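You operate a simulated robot arm through the tools that you are given. There is no shell and no other tool.

You are at the controls of a simulated robot arm. One attempt, no reset.

TASK
Test the green sample in the drink view well, lamp on, drink type set to match.
Fine: green is LIME, purple BERRY, orange PEACH; the screen must show MATCH; lamp off again after; cup and knob stay; fizz pad and arm untouched. Set down upright: what you pick out. Where these are worked on the way, their far stop is far enough and under half their travel is too little: switch marked view lamp.

It is judged by the outcome, as a careful person would: the job done as asked, and still so three seconds after it is handed in. It fails if anything else is knocked over, pushed out of place, dropped, spilled or broken.

THE ROBOT
A 7-joint arm with a three-finger gripper, fixed in place. Base frame: the origin is on the floor under the middle of its stand, x ahead of it, y to its left, z up. Lengths are in cm, angles in degrees, forces in N, time in s.
It reaches about 134.2 cm from its shoulder. Its first joint turns from -166.0 to 166.0 degrees. Payload 2.69 kg.
Tool frame: the origin (TCP) lies between the finger pads and is the grasp point; the fingertips stand 3 cm ahead of it; z points along the fingers, y is the line along which they close. The gripper opens to 12.8 cm; its body begins 11.7 cm behind the TCP.
Orientation is told as [roll, pitch, yaw] about the base's x, y, z axes, in that order, counted from this pose: with the fingers straight down and closing along the base's y, the tool's x points along the base's -x, its y along +y and its z along -z.

THE INTERFACE
- The arm moves only by the tool step_arm. Its arguments are lists of equal length, an entry for each row: "slide": the shift along the tool's x, y, z in units of 40 mm (1.0 is 40 mm), a list of three; "rot": the turn, a rotation vector about the tool's x, y, z in units of 4 degrees (1.0 is 4 degrees), a list of three; "gripper": the finger opening in cm, from 0 to 12.8. In form: {"slide": [[x, y, z], ...], "rot": [[wx, wy, wz], ...], "gripper": [gripper, ...]}. A call has 1 to 20 rows; each row shifts and turns the commanded pose from where the row before left it, along the tool's axes as they then stand. A call with a number of a shift or a turn outside -1 to 1 is refused whole. Each row takes 0.2 s and may step no farther than 5 cm and 8.6 degrees from the row before; otherwise, or with a gripper value out of range, the whole call is refused. Where a pose cannot be reached the arm comes as near as it can. A force on the tool above 90 N (or 10 N above the force at the start of the call, whichever is more), or a blocked arm, ends the call early, and 0.2 s more pass. Each finger travels about 12.7 cm/s and halts on what it meets, pressing with about 22 N; the grip force reading is that of the motor and also rises with nothing between the fingers. The clock runs only during rows and for 0.2 s after the last one: add rows that do not move to give the fingers time. It gives the time, the measured TCP pose, the force on the tool (base axes), the opening and the grip force at its end, in the units of the frame above (readings bear some noise), with the torque about the TCP (base axes, N m) and any sound that the robot's microphone picked up.
- Cameras (640 x 400 px; columns grow to the right, rows downward): "scene" is fixed at [4.85, -50.11, 162.06]; the picture's right is [0.98, -0.21, 0.00], its down [-0.10, -0.45, -0.89] and it looks along [0.18, 0.87, -0.46] (base axes); focal length 322 px, centre (320, 200). "wrist" rides on the gripper at [5.8, 5.4, -13.1] in the tool frame; the picture's right is [-0.68, 0.74, 0.00], its down [-0.62, -0.56, -0.55] and it looks along [-0.40, -0.37, 0.84] (tool axes); focal length 234 px, centre (320, 200). There is no depth. A picture from a camera that has moved, and an enlarged one, comes with that camera's place and axes in the base frame and with its lens.
- grab_frame(camera): a new picture of that camera. No time passes.
- move_column(by): moves the trunk up (or, below 0, down) by that many cm; the arm rides with it, the base frame stays. It gives what a move gives, with no picture.
- close_up(camera, box): a new picture of the part [left, top, right, bottom] of that camera's present view, enlarged. No time passes.
- finish_job(): hands the job in; it is judged then, once.

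Places have to be worked out from the pictures, the camera data and where the tool is seen. Open the gripper and draw the arm clear of the work before you hand the job in, unless the task says otherwise.

The tools are called after "Emit:" by a JSON object that holds its "api" and its "payload". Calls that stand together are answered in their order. step_arm: Moves the arm, as the interface text tells. Its arguments: {"type":"object","properties":{"slide":{"type":"array","items":{"type":"array","items":{"type":"number"}}},"rot":{"type":"array","items":{"type":"array","items":{"type":"number"}}},"gripper":{"type":"array","items":{"type":"number"}}},"required":["slide","rot","gripper"]} The other tools are called the same way: move_column (by) moves the trunk up or down; grab_frame (camera) takes a picture; close_up (camera, box) takes an enlarged picture of a part of a camera's view; finish_job () hands the job in.

At the start:

```text
time_s: 0.0
position: [42.64, 53.54, 120.94]
orientation: [0.0, -0.1, 0.0]
wrist_force: [-0.1, -0.5, 0.5]
torque: [0.02, 0.0, 0.0]
opening: 12.79
grasp_force: 0.0
trunk travel left (down, up): [-15.0, 20.0]
```

scene: 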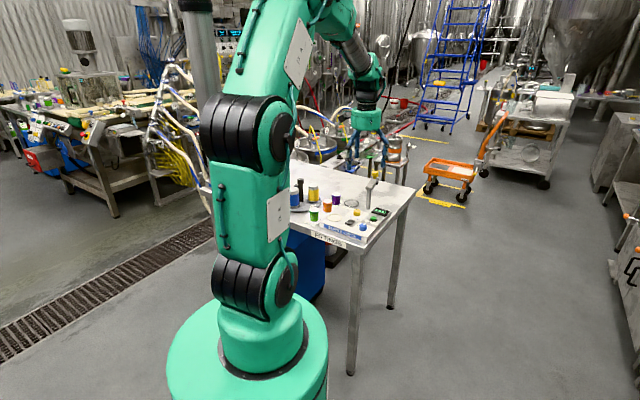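
wrist: 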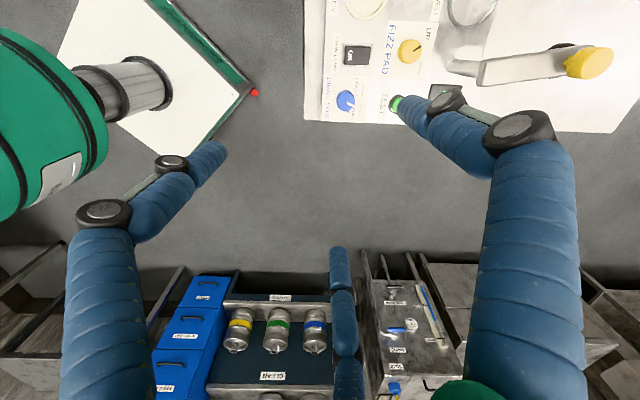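

I'll start by looking closely at the table in the scene view and the wrist view.

Emit:
{"api": "close_up", "payload": {"camera": "scene", "box": [280, 140, 420, 260]}}

Emit:
{"api": "close_up", "payload": {"camera": "wrist", "box": [300, 0, 640, 140]}}

```text
3.33 times, centred on (350, 200) of scene
camera zoom: at [4.85, -50.11, 162.06], right [0.98, -0.21, 0.0], down [-0.1, -0.45, -0.89], along [0.18, 0.87, -0.46], focal length 1073 px, centre (220, 200)
```

zoom: 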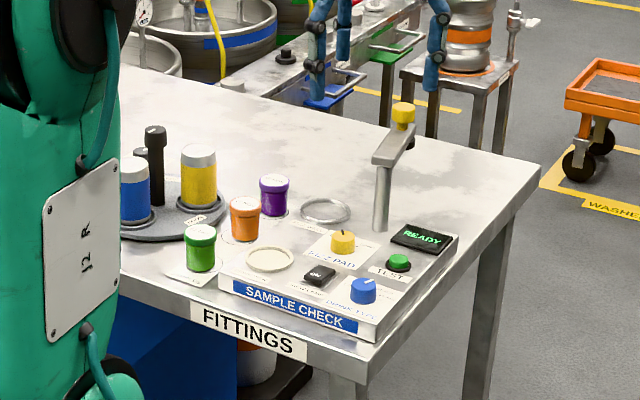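

```text
1.88 times, centred on (470, 70) of wrist
camera zoom: at [36.8, 59.14, 133.97], right [0.68, 0.74, 0.0], down [0.62, -0.56, 0.55], along [0.4, -0.37, -0.84], focal length 441 px, centre (38, 445)
```

zoom: 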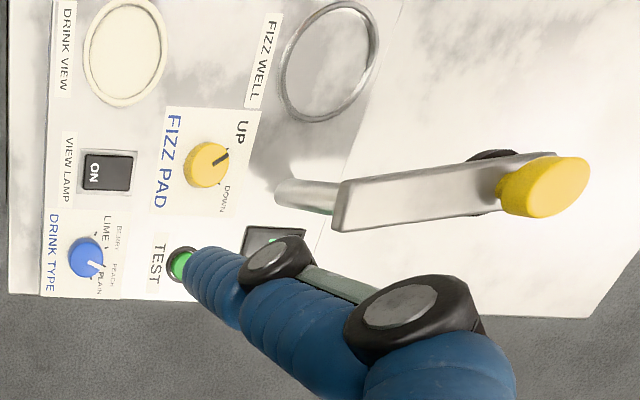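

The panel lies ahead, rotated about 45°, its top near z≈90; the green cup stands left of it. I move up and back-left so the wrist camera looks straight at the panel.

Emit:
{"api": "step_arm", "payload": {"slide": [[0.4, 0.65, -0.15], [0.4, 0.65, -0.15], [0.4, 0.65, -0.15], [0.4, 0.65, -0.15], [0.4, 0.65, -0.15], [0.4, 0.65, -0.15], [0.4, 0.65, -0.15], [0.4, 0.65, -0.15], [0, 0, 0]], "rot": [[0, 0, 0], [0, 0, 0], [0, 0, 0], [0, 0, 0], [0, 0, 0], [0, 0, 0], [0, 0, 0], [0, 0, 0], [0, 0, 0]], "gripper": [12.8, 12.8, 12.8, 12.8, 12.8, 12.8, 12.8, 12.8, 12.8]}}

Emit:
{"api": "grab_frame", "payload": {"camera": "wrist"}}

Emit:
{"api": "grab_frame", "payload": {"camera": "scene"}}

```text
time_s: 2.0
position: [29.71, 74.41, 125.68]
orientation: [0.0, 0.0, 0.0]
wrist_force: [-0.5, 0.8, -0.6]
torque: [-0.02, -0.07, -0.02]
opening: 12.81
grasp_force: 0.1
trunk travel left (down, up): [-15.0, 20.0]
```

```text
taken
camera wrist: at [23.88, 79.89, 138.73], right [0.68, 0.74, 0.0], down [0.62, -0.57, 0.55], along [0.4, -0.37, -0.84], focal length 234 px, centre (320, 200)
```

wrist: 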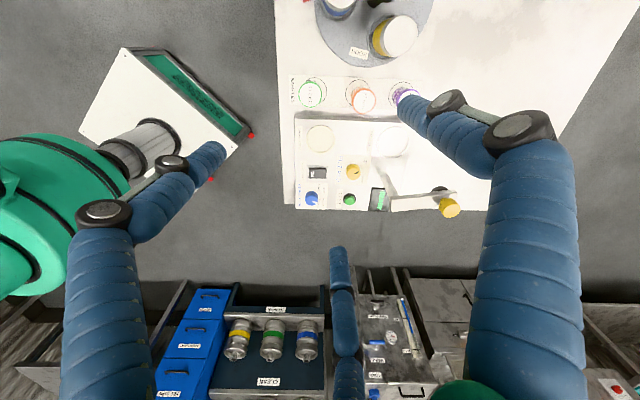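

```text
taken
```

scene: 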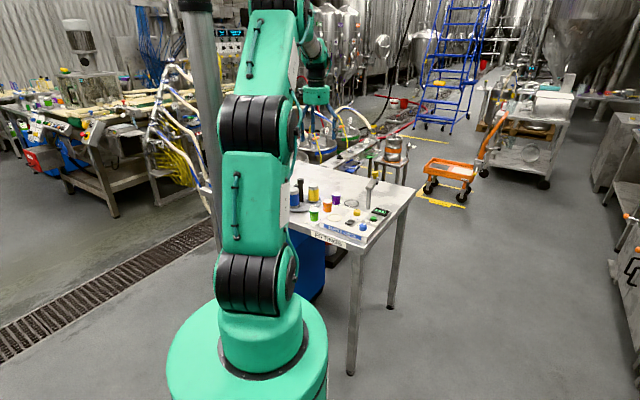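

The whole panel is now visible. I zoom on the panel and cups.

Emit:
{"api": "close_up", "payload": {"camera": "wrist", "box": [280, 70, 440, 170]}}

Emit:
{"api": "close_up", "payload": {"camera": "wrist", "box": [280, 130, 400, 215]}}

Emit:
{"api": "close_up", "payload": {"camera": "scene", "box": [285, 170, 405, 250]}}

```text
4.00 times, centred on (360, 120) of wrist
camera zoom: at [23.88, 79.89, 138.73], right [0.68, 0.74, 0.0], down [0.62, -0.57, 0.55], along [0.4, -0.37, -0.84], focal length 937 px, centre (160, 520)
```

zoom: 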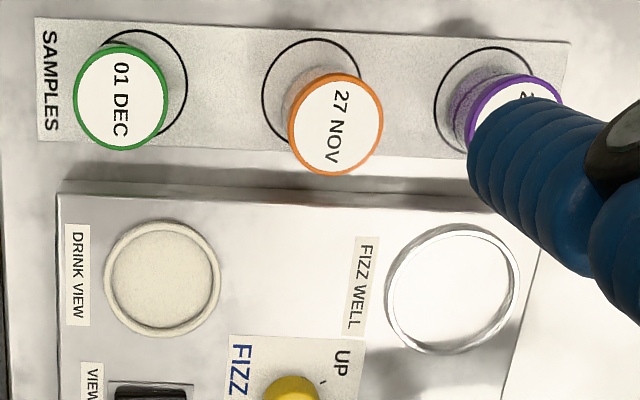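

```text
4.71 times, centred on (340, 172) of wrist
camera zoom: at [23.88, 79.89, 138.73], right [0.68, 0.74, 0.0], down [0.62, -0.57, 0.55], along [0.4, -0.37, -0.84], focal length 1102 px, centre (226, 329)
```

zoom: 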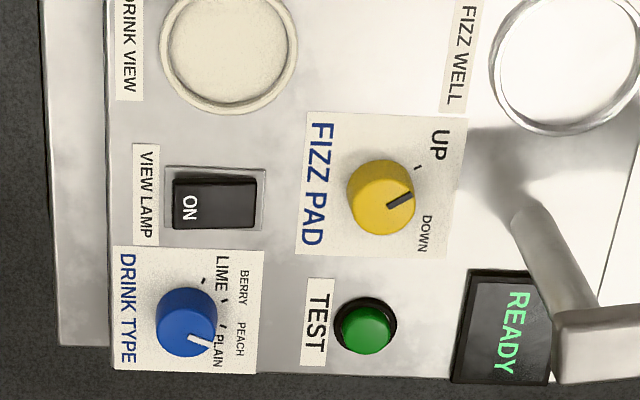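

```text
5.00 times, centred on (345, 210) of scene
camera zoom: at [4.85, -50.11, 162.06], right [0.98, -0.21, 0.0], down [-0.1, -0.45, -0.89], along [0.18, 0.87, -0.46], focal length 1609 px, centre (195, 150)
```

zoom: 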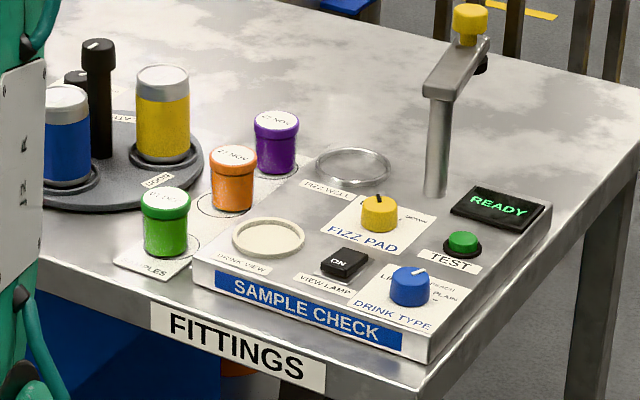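

The panel and features triangulate well: drink knob ≈(45,57), switch ≈(41.5,63), TEST ≈(52.5,63.6), well ≈(36.3,68.6), green cup ≈(28.3,73.8), panel top z≈88.5. I lower toward the drink-type knob for a closer look.

Emit:
{"api": "step_arm", "payload": {"slide": [[-0.55, -0.6, 0.6], [-0.55, -0.6, 0.6], [-0.55, -0.6, 0.6], [-0.55, -0.6, 0.6], [-0.55, -0.6, 0.6], [-0.55, -0.6, 0.6], [-0.55, -0.6, 0.6], [0, 0, 0]], "rot": [[0, 0, 0], [0, 0, 0], [0, 0, 0], [0, 0, 0], [0, 0, 0], [0, 0, 0], [0, 0, 0], [0, 0, 0]], "gripper": [12.8, 12.8, 12.8, 12.8, 12.8, 12.8, 12.8, 12.8]}}

Emit:
{"api": "grab_frame", "payload": {"camera": "wrist"}}

Emit:
{"api": "close_up", "payload": {"camera": "wrist", "box": [240, 60, 400, 160]}}

Emit:
{"api": "close_up", "payload": {"camera": "scene", "box": [285, 150, 413, 250]}}

```text
time_s: 3.8
position: [45.31, 57.63, 109.01]
orientation: [0.0, 0.0, -0.1]
wrist_force: [1.2, -0.9, 0.4]
torque: [0.01, 0.05, -0.01]
opening: 12.77
grasp_force: 0.1
trunk travel left (down, up): [-15.0, 20.0]
```

```text
taken
camera wrist: at [39.38, 63.24, 122.06], right [0.68, 0.74, 0.0], down [0.62, -0.56, 0.55], along [0.4, -0.37, -0.84], focal length 234 px, centre (320, 200)
```

wrist: 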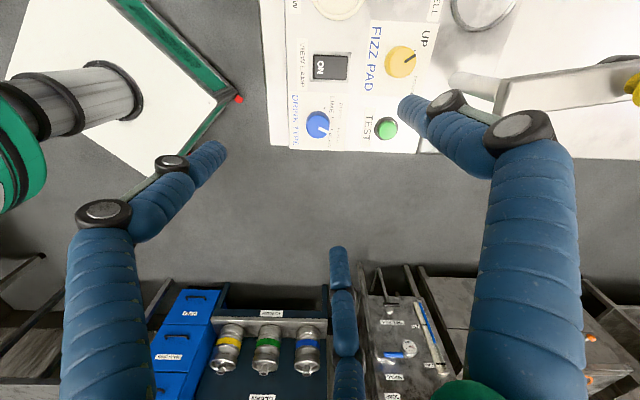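

```text
4.00 times, centred on (320, 110) of wrist
camera zoom: at [39.38, 63.24, 122.06], right [0.68, 0.74, 0.0], down [0.62, -0.56, 0.55], along [0.4, -0.37, -0.84], focal length 937 px, centre (320, 560)
```

zoom: 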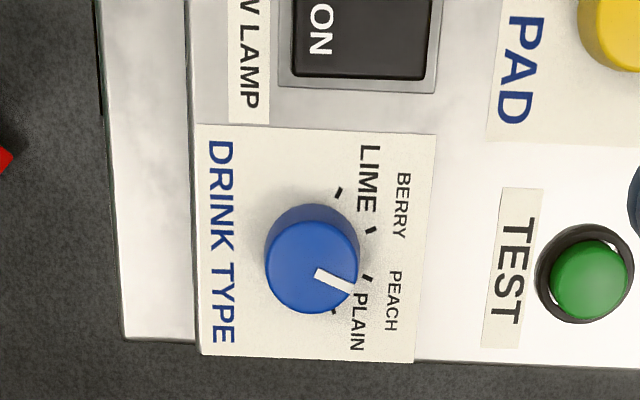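

```text
4.00 times, centred on (349, 200) of scene
camera zoom: at [4.85, -50.11, 162.06], right [0.98, -0.21, 0.0], down [-0.1, -0.45, -0.89], along [0.18, 0.87, -0.46], focal length 1287 px, centre (204, 200)
```

zoom: 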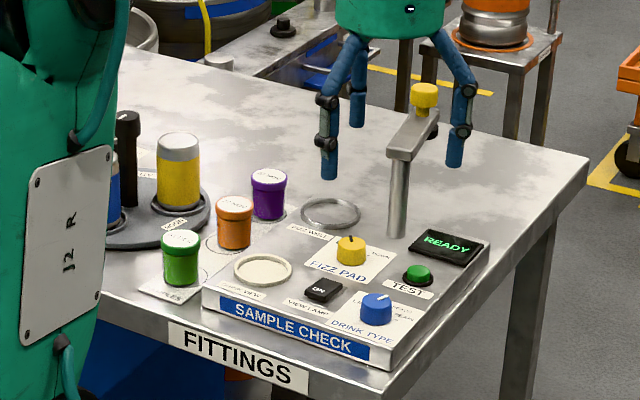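

The drink knob's pointer needs a closer reading; I enlarge it along with the lamp switch.

Emit:
{"api": "close_up", "payload": {"camera": "wrist", "box": [284, 88, 352, 152]}}

Emit:
{"api": "close_up", "payload": {"camera": "wrist", "box": [290, 30, 370, 90]}}

Emit:
{"api": "close_up", "payload": {"camera": "scene", "box": [335, 205, 385, 240]}}

```text
6.25 times, centred on (318, 120) of wrist
camera zoom: at [39.38, 63.24, 122.06], right [0.68, 0.74, 0.0], down [0.62, -0.56, 0.55], along [0.4, -0.37, -0.84], focal length 1464 px, centre (332, 700)
```

zoom: 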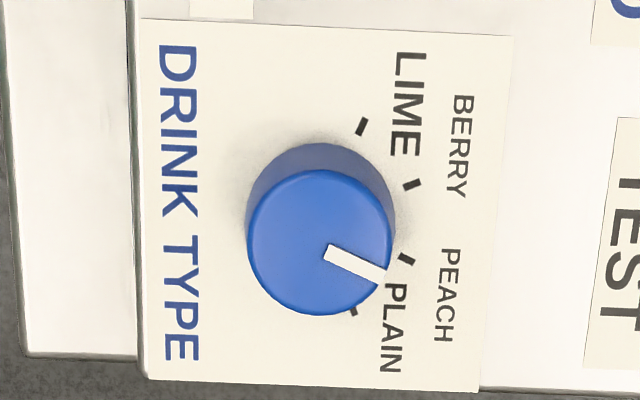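

```text
6.67 times, centred on (330, 60) of wrist
camera zoom: at [39.38, 63.24, 122.06], right [0.68, 0.74, 0.0], down [0.62, -0.56, 0.55], along [0.4, -0.37, -0.84], focal length 1561 px, centre (253, 1133)
```

zoom: 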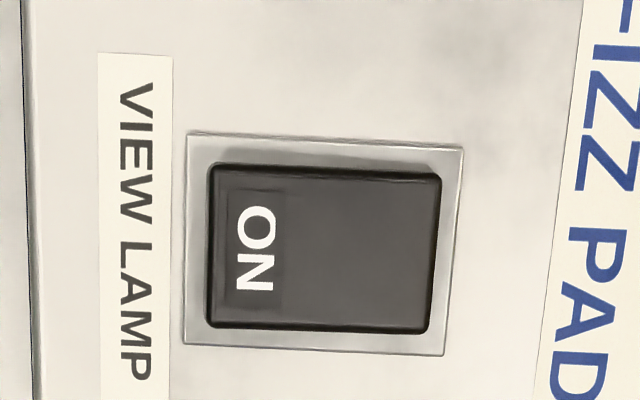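

```text
11.43 times, centred on (360, 222) of scene
camera zoom: at [4.85, -50.11, 162.06], right [0.98, -0.21, 0.0], down [-0.1, -0.45, -0.89], along [0.18, 0.87, -0.46], focal length 3678 px, centre (-137, -57)
```

zoom: 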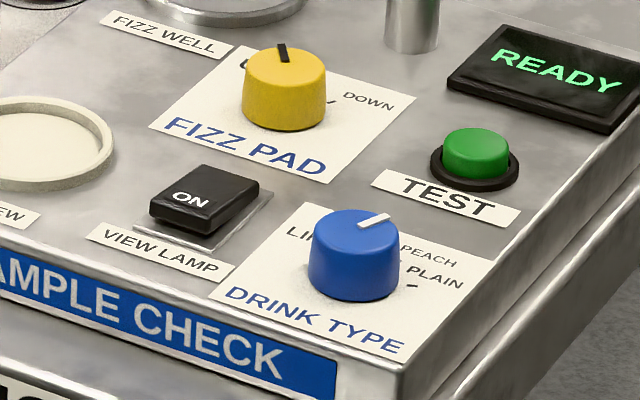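

The pointer is at PEACH (about 91° clockwise of the LIME tick). I check the lamp switch's tilt more closely from the scene camera.

Emit:
{"api": "close_up", "payload": {"camera": "scene", "box": [340, 214, 364, 230]}}

Emit:
{"api": "close_up", "payload": {"camera": "scene", "box": [325, 205, 365, 232]}}

```text
16.00 times, centred on (352, 222) of scene
camera zoom: at [4.85, -50.11, 162.06], right [0.98, -0.21, 0.0], down [-0.1, -0.45, -0.89], along [0.18, 0.87, -0.46], focal length 5150 px, centre (-192, -152)
```

zoom: 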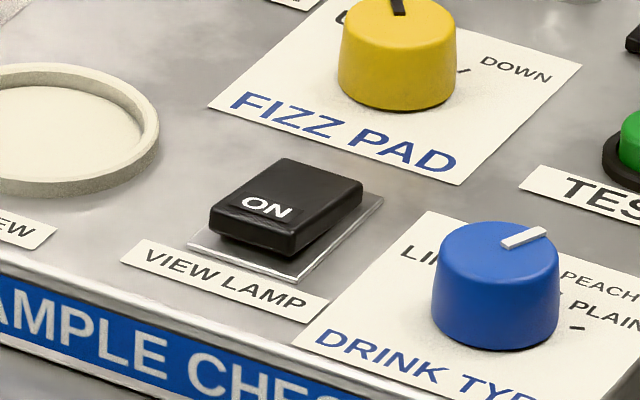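

```text
14.81 times, centred on (345, 218) of scene
camera zoom: at [4.85, -50.11, 162.06], right [0.98, -0.21, 0.0], down [-0.1, -0.45, -0.89], along [0.18, 0.87, -0.46], focal length 4768 px, centre (-50, -74)
```

zoom: 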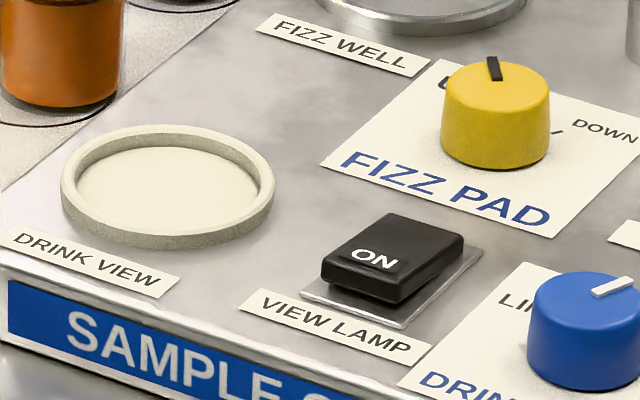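

The ON end (front) of the rocker is raised, so the lamp is off now. I yaw the tool −45°, centre over the knob at ≈(45.6,57.1) and narrow the fingers, then check the view.

Emit:
{"api": "step_arm", "payload": {"slide": [[-0.075, -0.13, 0], [0, 0, 0.1], [0, 0, 0.1], [0, 0, 0.1], [0, 0, 0.1], [0, 0, 0.1], [0, 0, 0.1], [0, 0, 0.1], [0, 0, 0.1], [0, 0, 0.1], [0, 0, 0.1], [0, 0, 0.1], [0, 0, 0.1], [0, 0, 0]], "rot": [[0, 0, 0], [0, 0, 0.9375], [0, 0, 0.9375], [0, 0, 0.9375], [0, 0, 0.9375], [0, 0, 0.9375], [0, 0, 0.9375], [0, 0, 0.9375], [0, 0, 0.9375], [0, 0, 0.9375], [0, 0, 0.9375], [0, 0, 0.9375], [0, 0, 0.9375], [0, 0, 0]], "gripper": [12, 11, 10, 9, 8, 7, 6, 5, 5, 5, 5, 5, 5, 5]}}

Emit:
{"api": "grab_frame", "payload": {"camera": "wrist"}}

Emit:
{"api": "close_up", "payload": {"camera": "scene", "box": [285, 150, 413, 250]}}

```text
time_s: 6.8
position: [45.7, 57.26, 104.1]
orientation: [0.0, 0.0, -44.9]
wrist_force: [-0.7, 0.6, -0.1]
torque: [-0.01, -0.03, -0.04]
opening: 5.01
grasp_force: 0.1
trunk travel left (down, up): [-15.0, 20.0]
```

```text
taken
camera wrist: at [45.22, 65.23, 117.14], right [1.0, 0.04, 0.0], down [0.04, -0.84, 0.55], along [0.02, -0.55, -0.84], focal length 234 px, centre (320, 200)
```

wrist: 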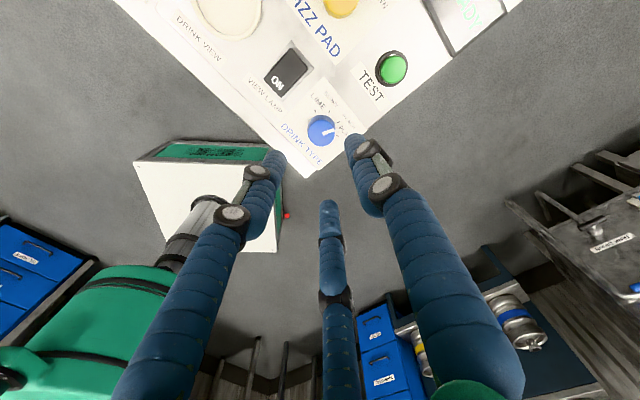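

```text
4.00 times, centred on (349, 200) of scene
camera zoom: at [4.85, -50.11, 162.06], right [0.98, -0.21, 0.0], down [-0.1, -0.45, -0.89], along [0.18, 0.87, -0.46], focal length 1287 px, centre (204, 200)
```

zoom: 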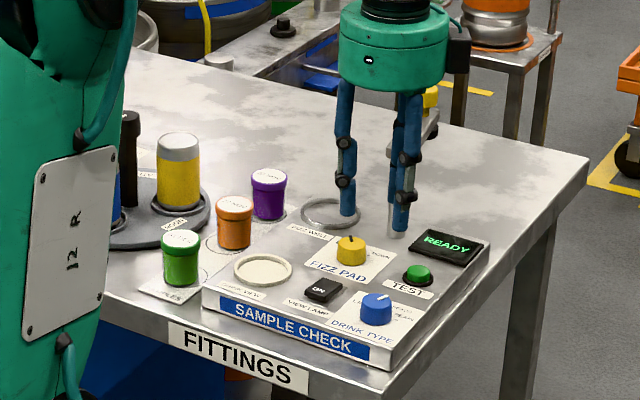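

The knob appears almost on the tool axis. I zoom in to measure the offset precisely before descending.

Emit:
{"api": "close_up", "payload": {"camera": "wrist", "box": [280, 90, 360, 140]}}

Emit:
{"api": "close_up", "payload": {"camera": "wrist", "box": [240, 100, 400, 220]}}

```text
8.00 times, centred on (320, 115) of wrist
camera zoom: at [45.22, 65.23, 117.14], right [1.0, 0.04, 0.0], down [0.04, -0.84, 0.55], along [0.02, -0.55, -0.84], focal length 1873 px, centre (320, 880)
```

zoom: 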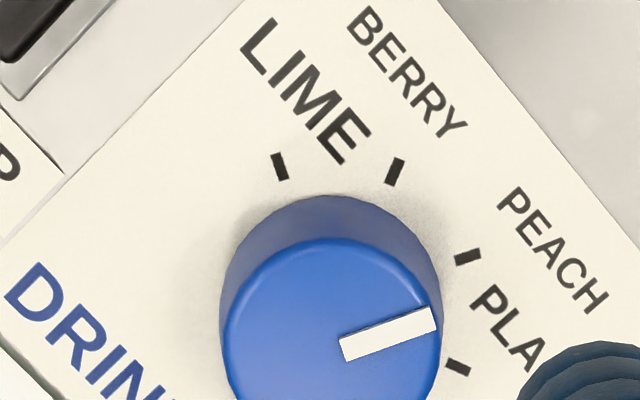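

```text
3.33 times, centred on (320, 160) of wrist
camera zoom: at [45.22, 65.23, 117.14], right [1.0, 0.04, 0.0], down [0.04, -0.84, 0.55], along [0.02, -0.55, -0.84], focal length 781 px, centre (320, 333)
```

zoom: 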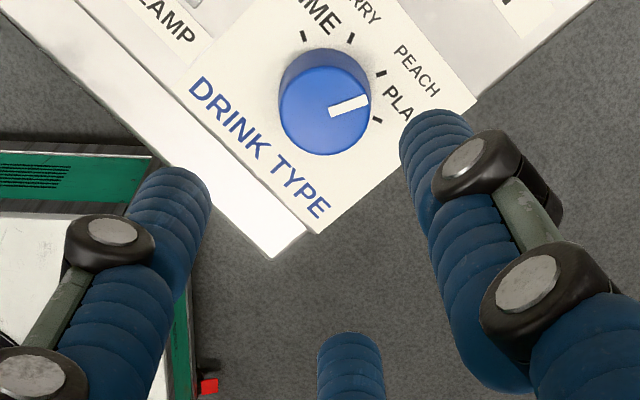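

The knob is about (+0.15,−0.2) cm off axis and needs a 90° counter-clockwise turn. I correct and descend until the fingertips are level with the knob's top.

Emit:
{"api": "step_arm", "payload": {"slide": [[-0.062, -0.009, 0.4], [0, 0, 0.5], [0, 0, 0.5], [0, 0, 0.5], [0, 0, 0.4], [0, 0, 0.2], [0, 0, 0]], "rot": [[0, 0, 0], [0, 0, 0], [0, 0, 0], [0, 0, 0], [0, 0, 0], [0, 0, 0], [0, 0, 0]], "gripper": [5, 5, 5, 5, 5, 5, 5]}}

Emit:
{"api": "grab_frame", "payload": {"camera": "wrist"}}

Emit:
{"api": "close_up", "payload": {"camera": "scene", "box": [325, 170, 405, 240]}}

```text
time_s: 8.4
position: [45.92, 57.01, 93.95]
orientation: [0.0, 0.0, -45.0]
wrist_force: [0.9, -0.1, 0.0]
torque: [-0.02, 0.03, 0.0]
opening: 5.0
grasp_force: 0.0
trunk travel left (down, up): [-15.0, 20.0]
```

```text
taken
camera wrist: at [45.42, 65.02, 107.08], right [1.0, 0.04, 0.0], down [0.04, -0.84, 0.55], along [0.02, -0.55, -0.84], focal length 234 px, centre (320, 200)
```

wrist: 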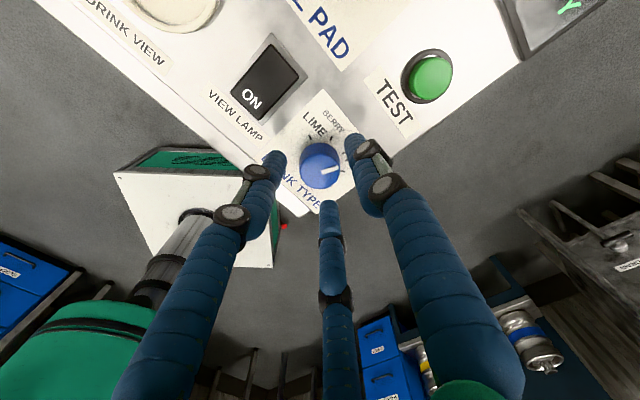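

```text
5.71 times, centred on (365, 205) of scene
camera zoom: at [4.85, -50.11, 162.06], right [0.98, -0.21, 0.0], down [-0.1, -0.45, -0.89], along [0.18, 0.87, -0.46], focal length 1839 px, centre (63, 171)
```

zoom: 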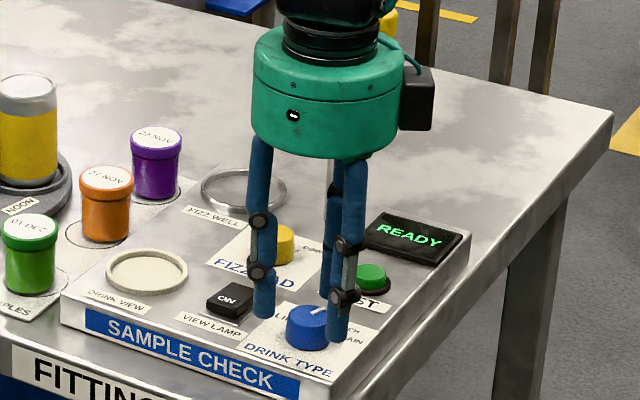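

Emit:
{"api": "close_up", "payload": {"camera": "wrist", "box": [260, 110, 380, 220]}}

Emit:
{"api": "close_up", "payload": {"camera": "scene", "box": [355, 205, 395, 240]}}

```text
3.64 times, centred on (320, 165) of wrist
camera zoom: at [45.42, 65.02, 107.08], right [1.0, 0.04, 0.0], down [0.04, -0.84, 0.55], along [0.02, -0.55, -0.84], focal length 852 px, centre (320, 327)
```

zoom: 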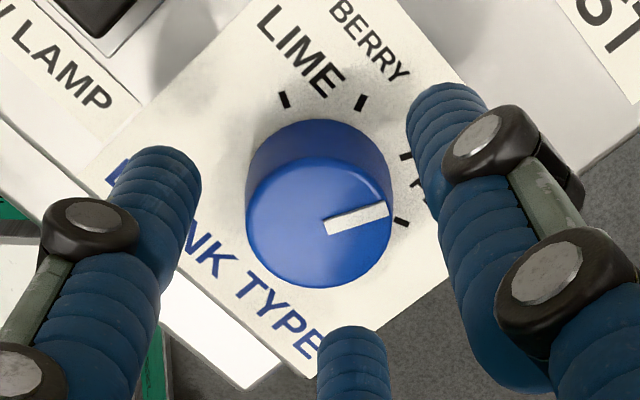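

```text
11.43 times, centred on (375, 222) of scene
camera zoom: at [4.85, -50.11, 162.06], right [0.98, -0.21, 0.0], down [-0.1, -0.45, -0.89], along [0.18, 0.87, -0.46], focal length 3678 px, centre (-309, -57)
```

zoom: 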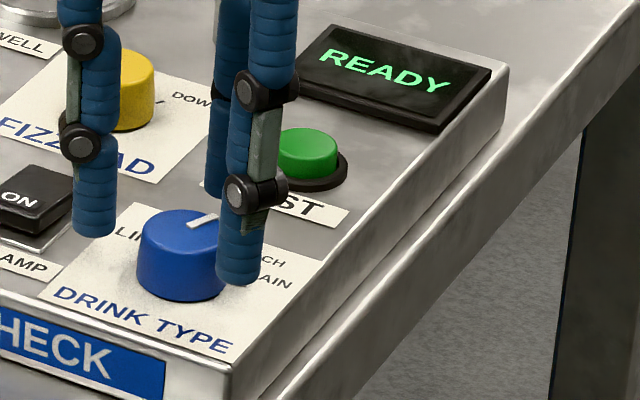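

The knob's top is at z≈90.8, centred on the axis, fingertips around z≈91 clear of it. I lower slowly around the knob and check force.

Emit:
{"api": "step_arm", "payload": {"slide": [[0, 0, 0.15], [0, 0, 0.15], [0, 0, 0.1], [0, 0, 0], [0, 0, 0]], "rot": [[0, 0, 0], [0, 0, 0], [0, 0, 0], [0, 0, 0], [0, 0, 0]], "gripper": [5, 5, 5, 5, 5]}}

Emit:
{"api": "close_up", "payload": {"camera": "scene", "box": [355, 205, 395, 240]}}

```text
time_s: 9.6
position: [45.88, 56.88, 92.51]
orientation: [0.0, -0.1, -45.0]
wrist_force: [-0.4, -0.1, -0.3]
torque: [-0.01, 0.02, -0.01]
opening: 5.0
grasp_force: 0.1
trunk travel left (down, up): [-15.0, 20.0]
```

```text
11.43 times, centred on (375, 222) of scene
camera zoom: at [4.85, -50.11, 162.06], right [0.98, -0.21, 0.0], down [-0.1, -0.45, -0.89], along [0.18, 0.87, -0.46], focal length 3678 px, centre (-309, -57)
```

zoom: 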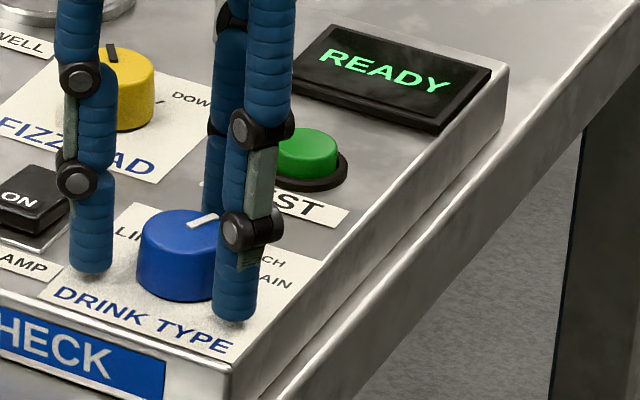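

No contact yet; fingertips about 0.6 cm above the panel. I lower 0.3 cm more and close on the knob.

Emit:
{"api": "step_arm", "payload": {"slide": [[0, 0, 0.07], [0, 0, 0], [0, 0, 0], [0, 0, 0], [0, 0, 0], [0, 0, 0]], "rot": [[0, 0, 0], [0, 0, 0], [0, 0, 0], [0, 0, 0], [0, 0, 0], [0, 0, 0]], "gripper": [5, 4, 3, 2, 1, 1]}}

Emit:
{"api": "grab_frame", "payload": {"camera": "wrist"}}

Emit:
{"api": "close_up", "payload": {"camera": "scene", "box": [355, 205, 395, 240]}}

```text
time_s: 11.0
position: [45.86, 56.93, 92.23]
orientation: [0.0, 0.0, -45.0]
wrist_force: [3.7, -8.1, 0.5]
torque: [-0.29, -0.16, 0.01]
opening: 3.17
grasp_force: 44.4
trunk travel left (down, up): [-15.0, 20.0]
```

```text
taken
camera wrist: at [45.41, 64.97, 105.29], right [1.0, 0.04, 0.0], down [0.04, -0.84, 0.55], along [0.02, -0.55, -0.84], focal length 234 px, centre (320, 200)
```

wrist: 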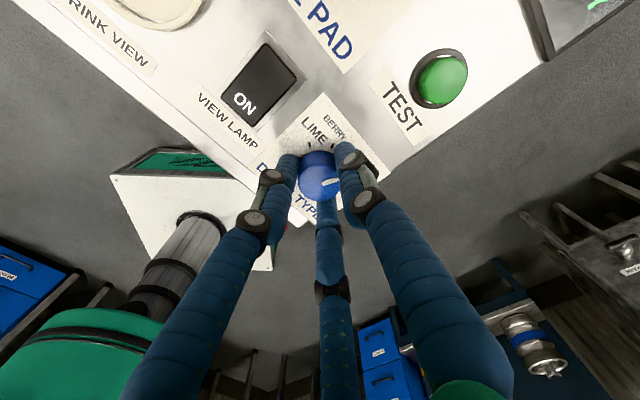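

```text
11.43 times, centred on (375, 222) of scene
camera zoom: at [4.85, -50.11, 162.06], right [0.98, -0.21, 0.0], down [-0.1, -0.45, -0.89], along [0.18, 0.87, -0.46], focal length 3678 px, centre (-309, -57)
```

zoom: 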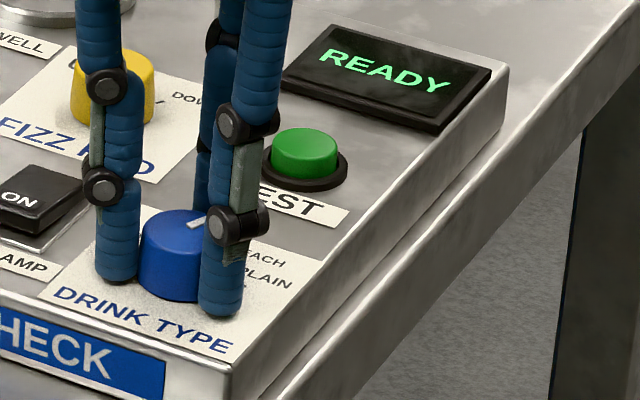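

The knob is gripped (opening 3.17 matches its 3.1 cm diameter) with little side load. I start turning counter-clockwise, 44° first, and check.

Emit:
{"api": "step_arm", "payload": {"slide": [[0, 0, 0], [0, 0, 0], [0, 0, 0], [0, 0, 0], [0, 0, 0], [0, 0, 0], [0, 0, 0], [0, 0, 0], [0, 0, 0], [0, 0, 0], [0, 0, 0], [0, 0, 0]], "rot": [[0, 0, -1], [0, 0, -1], [0, 0, -1], [0, 0, -1], [0, 0, -1], [0, 0, -1], [0, 0, -1], [0, 0, -1], [0, 0, -1], [0, 0, -1], [0, 0, -1], [0, 0, 0]], "gripper": [1, 1, 1, 1, 1, 1, 1, 1, 1, 1, 1, 1]}}

Emit:
{"api": "close_up", "payload": {"camera": "scene", "box": [355, 205, 395, 240]}}

Emit:
{"api": "close_up", "payload": {"camera": "wrist", "box": [260, 110, 380, 220]}}

```text
time_s: 13.6
position: [45.88, 56.84, 92.28]
orientation: [0.1, 0.0, -1.0]
wrist_force: [3.9, -2.2, 3.6]
torque: [-0.17, -0.06, 0.0]
opening: 3.16
grasp_force: 44.7
trunk travel left (down, up): [-15.0, 20.0]
```

```text
11.43 times, centred on (375, 222) of scene
camera zoom: at [4.85, -50.11, 162.06], right [0.98, -0.21, 0.0], down [-0.1, -0.45, -0.89], along [0.18, 0.87, -0.46], focal length 3678 px, centre (-309, -57)
```

zoom: 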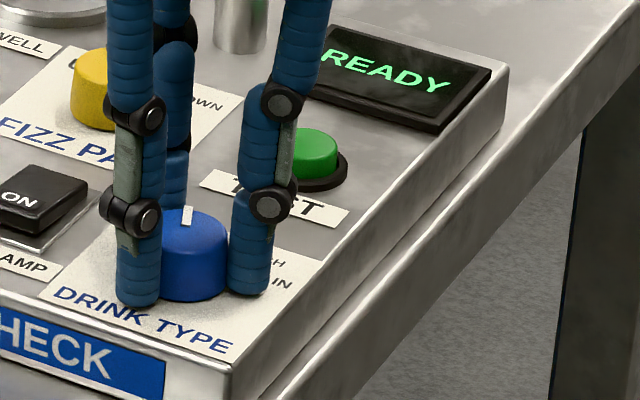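

```text
3.64 times, centred on (320, 165) of wrist
camera zoom: at [39.97, 62.48, 105.3], right [0.69, 0.73, 0.0], down [0.61, -0.58, 0.55], along [0.4, -0.38, -0.84], focal length 852 px, centre (320, 327)
```

zoom: 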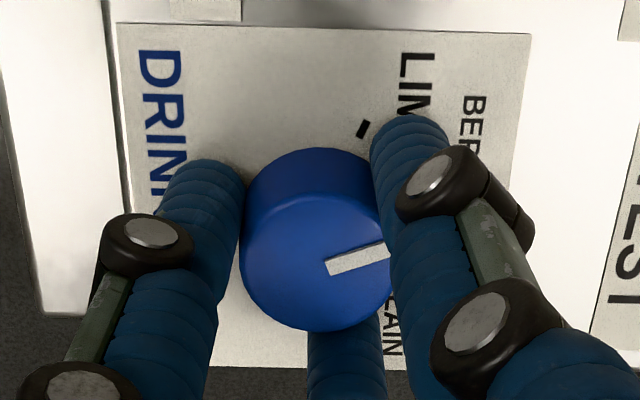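

The knob turns with the gripper (now at BERRY). I continue the remaining ~46° to LIME.

Emit:
{"api": "step_arm", "payload": {"slide": [[0, 0, 0], [0, 0, 0], [0, 0, 0], [0, 0, 0], [0, 0, 0], [0, 0, 0], [0, 0, 0], [0, 0, 0], [0, 0, 0], [0, 0, 0], [0, 0, 0], [0, 0, 0], [0, 0, 0]], "rot": [[0, 0, -1], [0, 0, -1], [0, 0, -1], [0, 0, -1], [0, 0, -1], [0, 0, -1], [0, 0, -1], [0, 0, -1], [0, 0, -1], [0, 0, -1], [0, 0, -1], [0, 0, -0.5], [0, 0, 0]], "gripper": [1, 1, 1, 1, 1, 1, 1, 1, 1, 1, 1, 1, 1]}}

Emit:
{"api": "close_up", "payload": {"camera": "scene", "box": [355, 205, 395, 240]}}

Emit:
{"api": "close_up", "payload": {"camera": "wrist", "box": [260, 110, 380, 220]}}

```text
time_s: 16.4
position: [45.71, 56.77, 92.29]
orientation: [0.1, 0.0, 45.1]
wrist_force: [12.3, -2.7, 3.0]
torque: [-0.14, -0.43, -0.1]
opening: 3.17
grasp_force: 45.4
trunk travel left (down, up): [-15.0, 20.0]
```

```text
11.43 times, centred on (375, 222) of scene
camera zoom: at [4.85, -50.11, 162.06], right [0.98, -0.21, 0.0], down [-0.1, -0.45, -0.89], along [0.18, 0.87, -0.46], focal length 3678 px, centre (-309, -57)
```

zoom: 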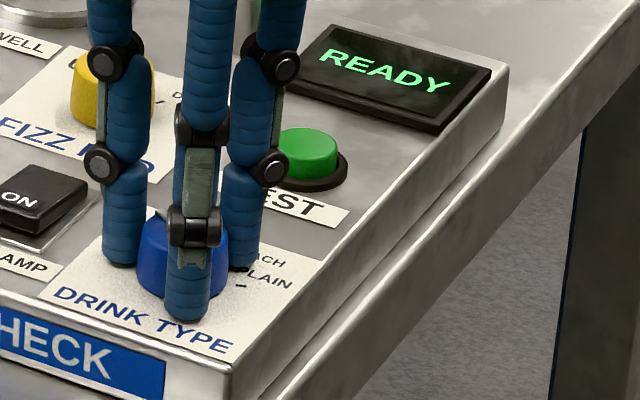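

```text
3.64 times, centred on (320, 165) of wrist
camera zoom: at [37.8, 56.68, 105.3], right [-0.04, 1.0, 0.0], down [0.84, 0.04, 0.55], along [0.55, 0.02, -0.84], focal length 852 px, centre (320, 327)
```

zoom: 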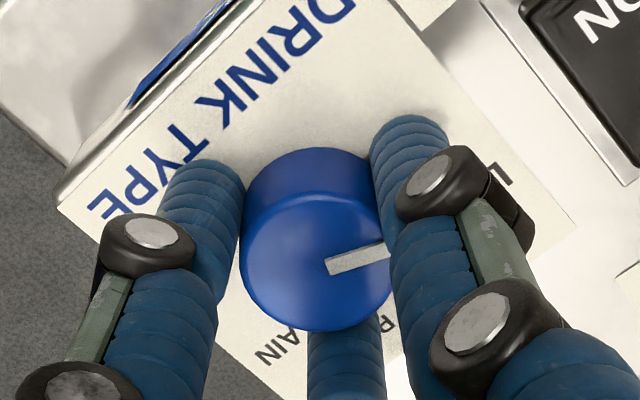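

The knob has turned 90°. I release (open to 5) and lift straight up, then check the pointer.

Emit:
{"api": "step_arm", "payload": {"slide": [[0, 0, 0], [0, 0, 0], [0, 0, 0], [0, 0, 0], [0, 0, -0.3], [0, 0, -0.5], [0, 0, -0.8], [0, 0, -0.8], [0, 0, -0.8], [0, 0, 0]], "rot": [[0, 0, 0], [0, 0, 0], [0, 0, 0], [0, 0, 0], [0, 0, 0], [0, 0, 0], [0, 0, 0], [0, 0, 0], [0, 0, 0], [0, 0, 0]], "gripper": [3.5, 4.5, 5, 5, 5, 5, 5, 5, 5, 5]}}

Emit:
{"api": "grab_frame", "payload": {"camera": "wrist"}}

Emit:
{"api": "close_up", "payload": {"camera": "scene", "box": [335, 205, 395, 240]}}

Emit:
{"api": "close_up", "payload": {"camera": "wrist", "box": [270, 80, 370, 160]}}

```text
time_s: 18.6
position: [45.83, 56.94, 105.29]
orientation: [0.0, 0.1, 45.0]
wrist_force: [-0.3, -0.7, -0.7]
torque: [0.06, -0.02, 0.0]
opening: 4.96
grasp_force: 0.0
trunk travel left (down, up): [-15.0, 20.0]
```

```text
taken
camera wrist: at [37.71, 56.71, 118.26], right [-0.04, 1.0, 0.0], down [0.84, 0.04, 0.55], along [0.55, 0.02, -0.84], focal length 234 px, centre (320, 200)
```

wrist: 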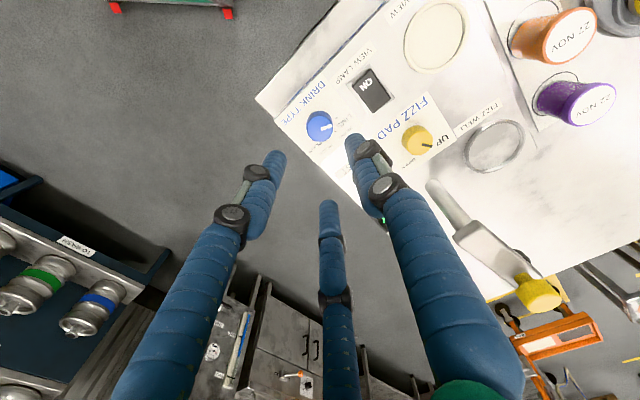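

```text
10.67 times, centred on (365, 222) of scene
camera zoom: at [4.85, -50.11, 162.06], right [0.98, -0.21, 0.0], down [-0.1, -0.45, -0.89], along [0.18, 0.87, -0.46], focal length 3433 px, centre (-160, -40)
```

zoom: 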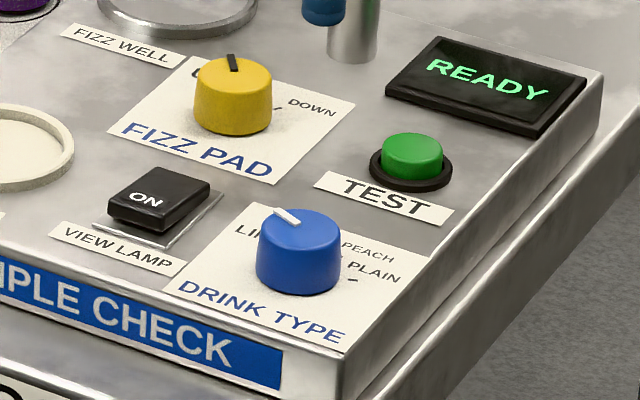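

```text
5.00 times, centred on (320, 120) of wrist
camera zoom: at [37.71, 56.71, 118.26], right [-0.04, 1.0, 0.0], down [0.84, 0.04, 0.55], along [0.55, 0.02, -0.84], focal length 1171 px, centre (320, 600)
```

zoom: 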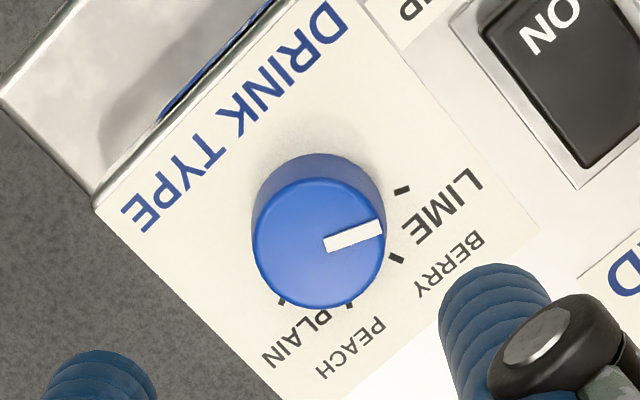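

The pointer is at LIME (within ~2°). Now I move above the green cup at ≈(28.2,73.7), keeping yaw 45° so no finger goes on the panel side.

Emit:
{"api": "step_arm", "payload": {"slide": [[0.018, 0.76, -0.15], [0.018, 0.76, -0.15], [0.018, 0.76, -0.15], [0.018, 0.76, -0.15], [0.018, 0.76, -0.15], [0.018, 0.76, -0.15], [0.018, 0.76, -0.15], [0.018, 0.76, -0.15], [0, 0, 0]], "rot": [[0, 0, 0], [0, 0, 0], [0, 0, 0], [0, 0, 0], [0, 0, 0], [0, 0, 0], [0, 0, 0], [0, 0, 0], [0, 0, 0]], "gripper": [5, 6, 7, 8, 8.5, 8.5, 8.5, 8.5, 8.5]}}

Emit:
{"api": "grab_frame", "payload": {"camera": "wrist"}}

Emit:
{"api": "close_up", "payload": {"camera": "scene", "box": [270, 150, 398, 250]}}

```text
time_s: 20.6
position: [28.08, 73.82, 109.84]
orientation: [0.0, -0.1, 45.0]
wrist_force: [-0.5, 0.7, -0.6]
torque: [-0.01, -0.03, -0.02]
opening: 8.51
grasp_force: 0.1
trunk travel left (down, up): [-15.0, 20.0]
```

```text
taken
camera wrist: at [20.11, 73.65, 122.89], right [-0.04, 1.0, 0.0], down [0.84, 0.04, 0.55], along [0.55, 0.02, -0.84], focal length 234 px, centre (320, 200)
```

wrist: 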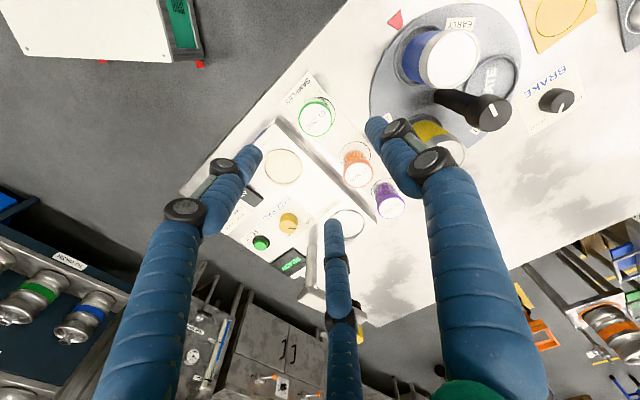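

```text
4.00 times, centred on (334, 200) of scene
camera zoom: at [4.85, -50.11, 162.06], right [0.98, -0.21, 0.0], down [-0.1, -0.45, -0.89], along [0.18, 0.87, -0.46], focal length 1287 px, centre (264, 200)
```

zoom: 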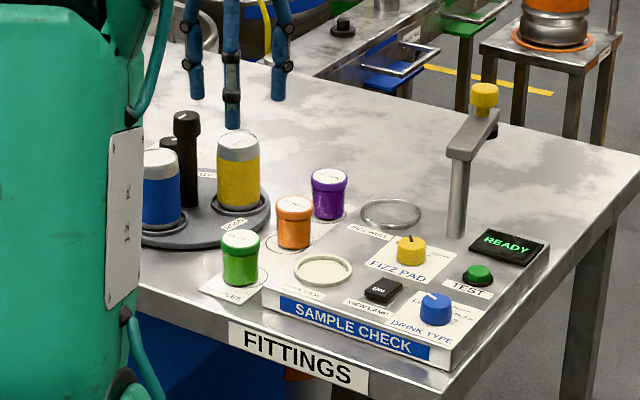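

Emit:
{"api": "close_up", "payload": {"camera": "wrist", "box": [270, 80, 370, 160]}}

Emit:
{"api": "close_up", "payload": {"camera": "wrist", "box": [230, 60, 430, 230]}}

```text
5.00 times, centred on (320, 120) of wrist
camera zoom: at [20.11, 73.65, 122.89], right [-0.04, 1.0, 0.0], down [0.84, 0.04, 0.55], along [0.55, 0.02, -0.84], focal length 1171 px, centre (320, 600)
```

zoom: 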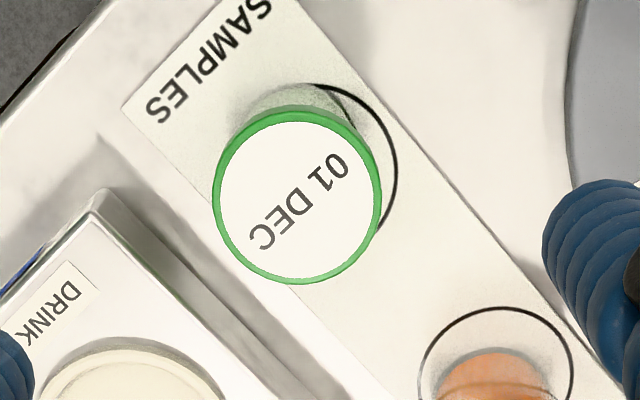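

```text
2.35 times, centred on (330, 145) of wrist
camera zoom: at [20.11, 73.65, 122.89], right [-0.04, 1.0, 0.0], down [0.84, 0.04, 0.55], along [0.55, 0.02, -0.84], focal length 551 px, centre (296, 329)
```

zoom: 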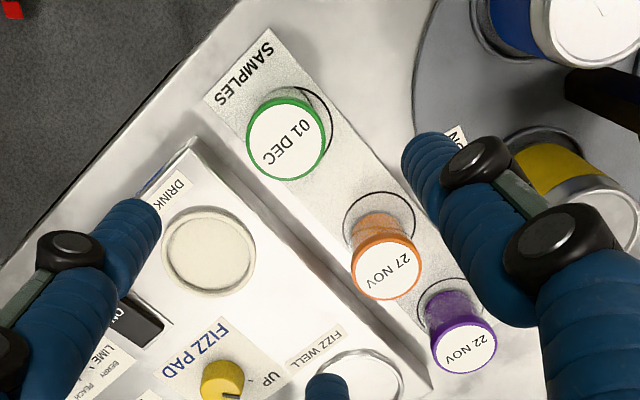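

The green lid centre measures ≈(28.1,73.2). I shift there and descend to just above the cup, then recheck.

Emit:
{"api": "step_arm", "payload": {"slide": [[0.097, -0.115, 0.4], [0, 0, 0.7], [0, 0, 0.7], [0, 0, 0.7], [0, 0, 0.6], [0, 0, 0]], "rot": [[0, 0, 0], [0, 0, 0], [0, 0, 0], [0, 0, 0], [0, 0, 0], [0, 0, 0]], "gripper": [8.5, 8.5, 8.5, 8.5, 8.5, 8.5]}}

Emit:
{"api": "grab_frame", "payload": {"camera": "wrist"}}

Emit:
{"api": "close_up", "payload": {"camera": "wrist", "box": [250, 90, 410, 220]}}

Emit:
{"api": "close_up", "payload": {"camera": "scene", "box": [285, 150, 375, 220]}}

```text
time_s: 22.0
position: [28.31, 73.18, 97.29]
orientation: [0.0, 0.1, 45.0]
wrist_force: [-0.1, -0.3, 0.3]
torque: [-0.04, 0.03, 0.0]
opening: 8.49
grasp_force: 0.0
trunk travel left (down, up): [-15.0, 20.0]
```

```text
taken
camera wrist: at [20.33, 72.99, 110.38], right [-0.04, 1.0, 0.0], down [0.84, 0.04, 0.55], along [0.55, 0.02, -0.84], focal length 234 px, centre (320, 200)
```

wrist: 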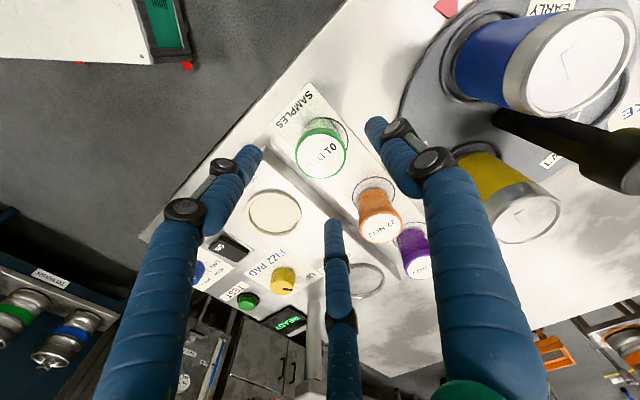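

```text
3.08 times, centred on (330, 155) of wrist
camera zoom: at [20.33, 72.99, 110.38], right [-0.04, 1.0, 0.0], down [0.84, 0.04, 0.55], along [0.55, 0.02, -0.84], focal length 720 px, centre (289, 338)
```

zoom: 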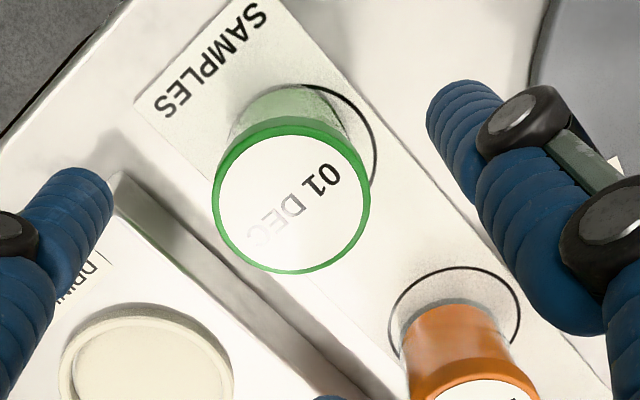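

```text
5.71 times, centred on (330, 185) of scene
camera zoom: at [4.85, -50.11, 162.06], right [0.98, -0.21, 0.0], down [-0.1, -0.45, -0.89], along [0.18, 0.87, -0.46], focal length 1839 px, centre (263, 286)
```

zoom: 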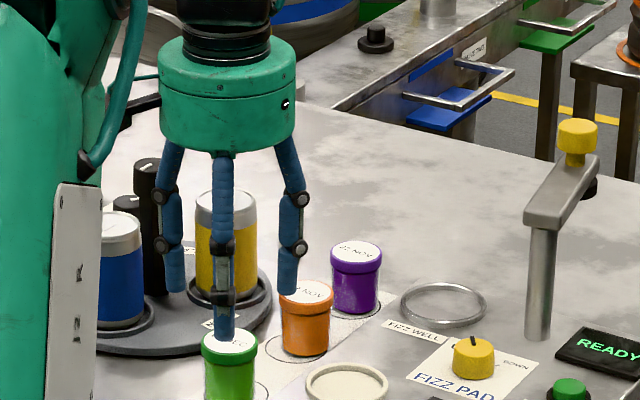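

The lid is centred on the tool axis, lid top z≈91, table ≈85.8. I lower to TCP z≈90.1 with open fingers and check clearance before closing.

Emit:
{"api": "step_arm", "payload": {"slide": [[-0.012, 0.012, 0.4], [0, 0, 0.5], [0, 0, 0.45], [0, 0, 0.3], [0, 0, 0.15], [0, 0, 0], [0, 0, 0]], "rot": [[0, 0, 0], [0, 0, 0], [0, 0, 0], [0, 0, 0], [0, 0, 0], [0, 0, 0], [0, 0, 0]], "gripper": [8.5, 8.5, 8.5, 8.5, 8.5, 8.5, 8.5]}}

Emit:
{"api": "grab_frame", "payload": {"camera": "wrist"}}

Emit:
{"api": "close_up", "payload": {"camera": "scene", "box": [285, 160, 365, 230]}}

```text
time_s: 23.6
position: [28.12, 73.22, 90.29]
orientation: [0.0, -0.1, 44.9]
wrist_force: [-0.4, -0.3, 0.4]
torque: [0.01, 0.02, 0.02]
opening: 8.47
grasp_force: 0.1
trunk travel left (down, up): [-15.0, 20.0]
```

```text
taken
camera wrist: at [20.14, 72.97, 103.34], right [-0.04, 1.0, 0.0], down [0.84, 0.04, 0.55], along [0.55, 0.02, -0.84], focal length 234 px, centre (320, 200)
```

wrist: 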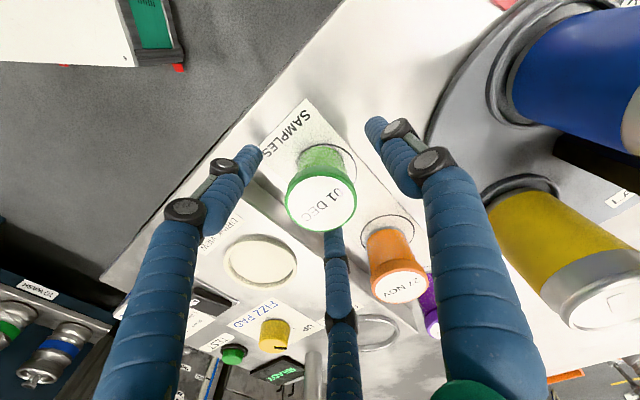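

```text
5.71 times, centred on (325, 195) of scene
camera zoom: at [4.85, -50.11, 162.06], right [0.98, -0.21, 0.0], down [-0.1, -0.45, -0.89], along [0.18, 0.87, -0.46], focal length 1839 px, centre (291, 229)
```

zoom: 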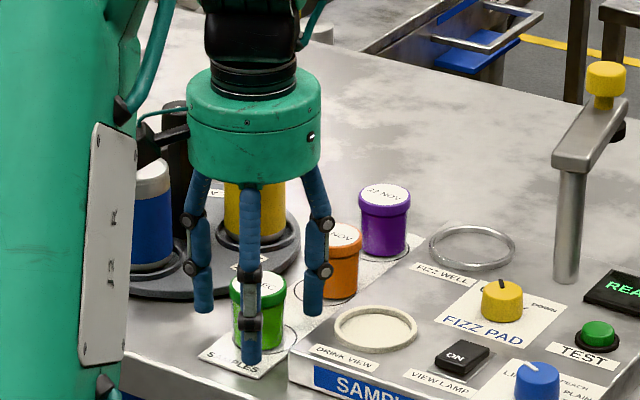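

Fingers surround the cup evenly and clear of orange and the panel. I close on the cup.

Emit:
{"api": "step_arm", "payload": {"slide": [[0, 0, 0], [0, 0, 0], [0, 0, 0], [0, 0, 0], [0, 0, 0], [0, 0, 0], [0, 0, 0], [0, 0, 0]], "rot": [[0, 0, 0], [0, 0, 0], [0, 0, 0], [0, 0, 0], [0, 0, 0], [0, 0, 0], [0, 0, 0], [0, 0, 0]], "gripper": [7.5, 6.5, 5.5, 5, 4.5, 4, 3.5, 3.5]}}

Emit:
{"api": "grab_frame", "payload": {"camera": "wrist"}}

Emit:
{"api": "close_up", "payload": {"camera": "scene", "box": [285, 160, 365, 230]}}

```text
time_s: 25.4
position: [28.16, 73.17, 90.33]
orientation: [0.0, -0.1, 45.0]
wrist_force: [-0.1, -1.1, 0.7]
torque: [-0.05, -0.05, 0.01]
opening: 4.11
grasp_force: 22.0
trunk travel left (down, up): [-15.0, 20.0]
```

```text
taken
camera wrist: at [20.14, 72.97, 103.34], right [-0.04, 1.0, 0.0], down [0.84, 0.04, 0.55], along [0.55, 0.02, -0.84], focal length 234 px, centre (320, 200)
```

wrist: 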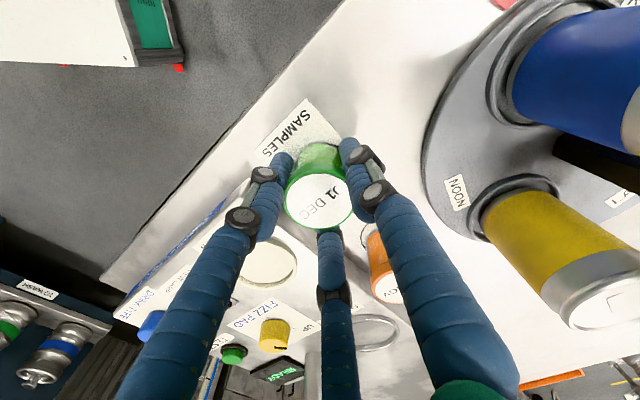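

```text
5.71 times, centred on (325, 195) of scene
camera zoom: at [4.85, -50.11, 162.06], right [0.98, -0.21, 0.0], down [-0.1, -0.45, -0.89], along [0.18, 0.87, -0.46], focal length 1839 px, centre (291, 229)
```

zoom: 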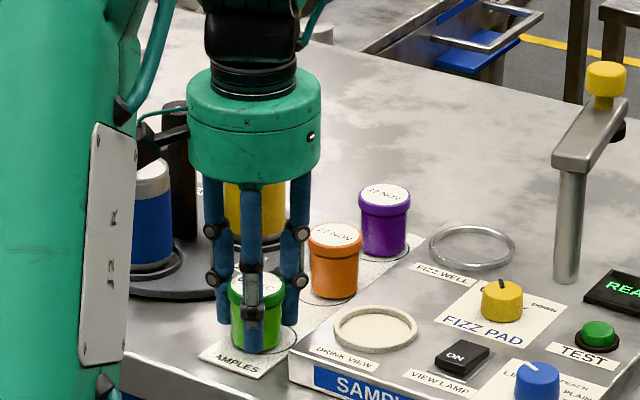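

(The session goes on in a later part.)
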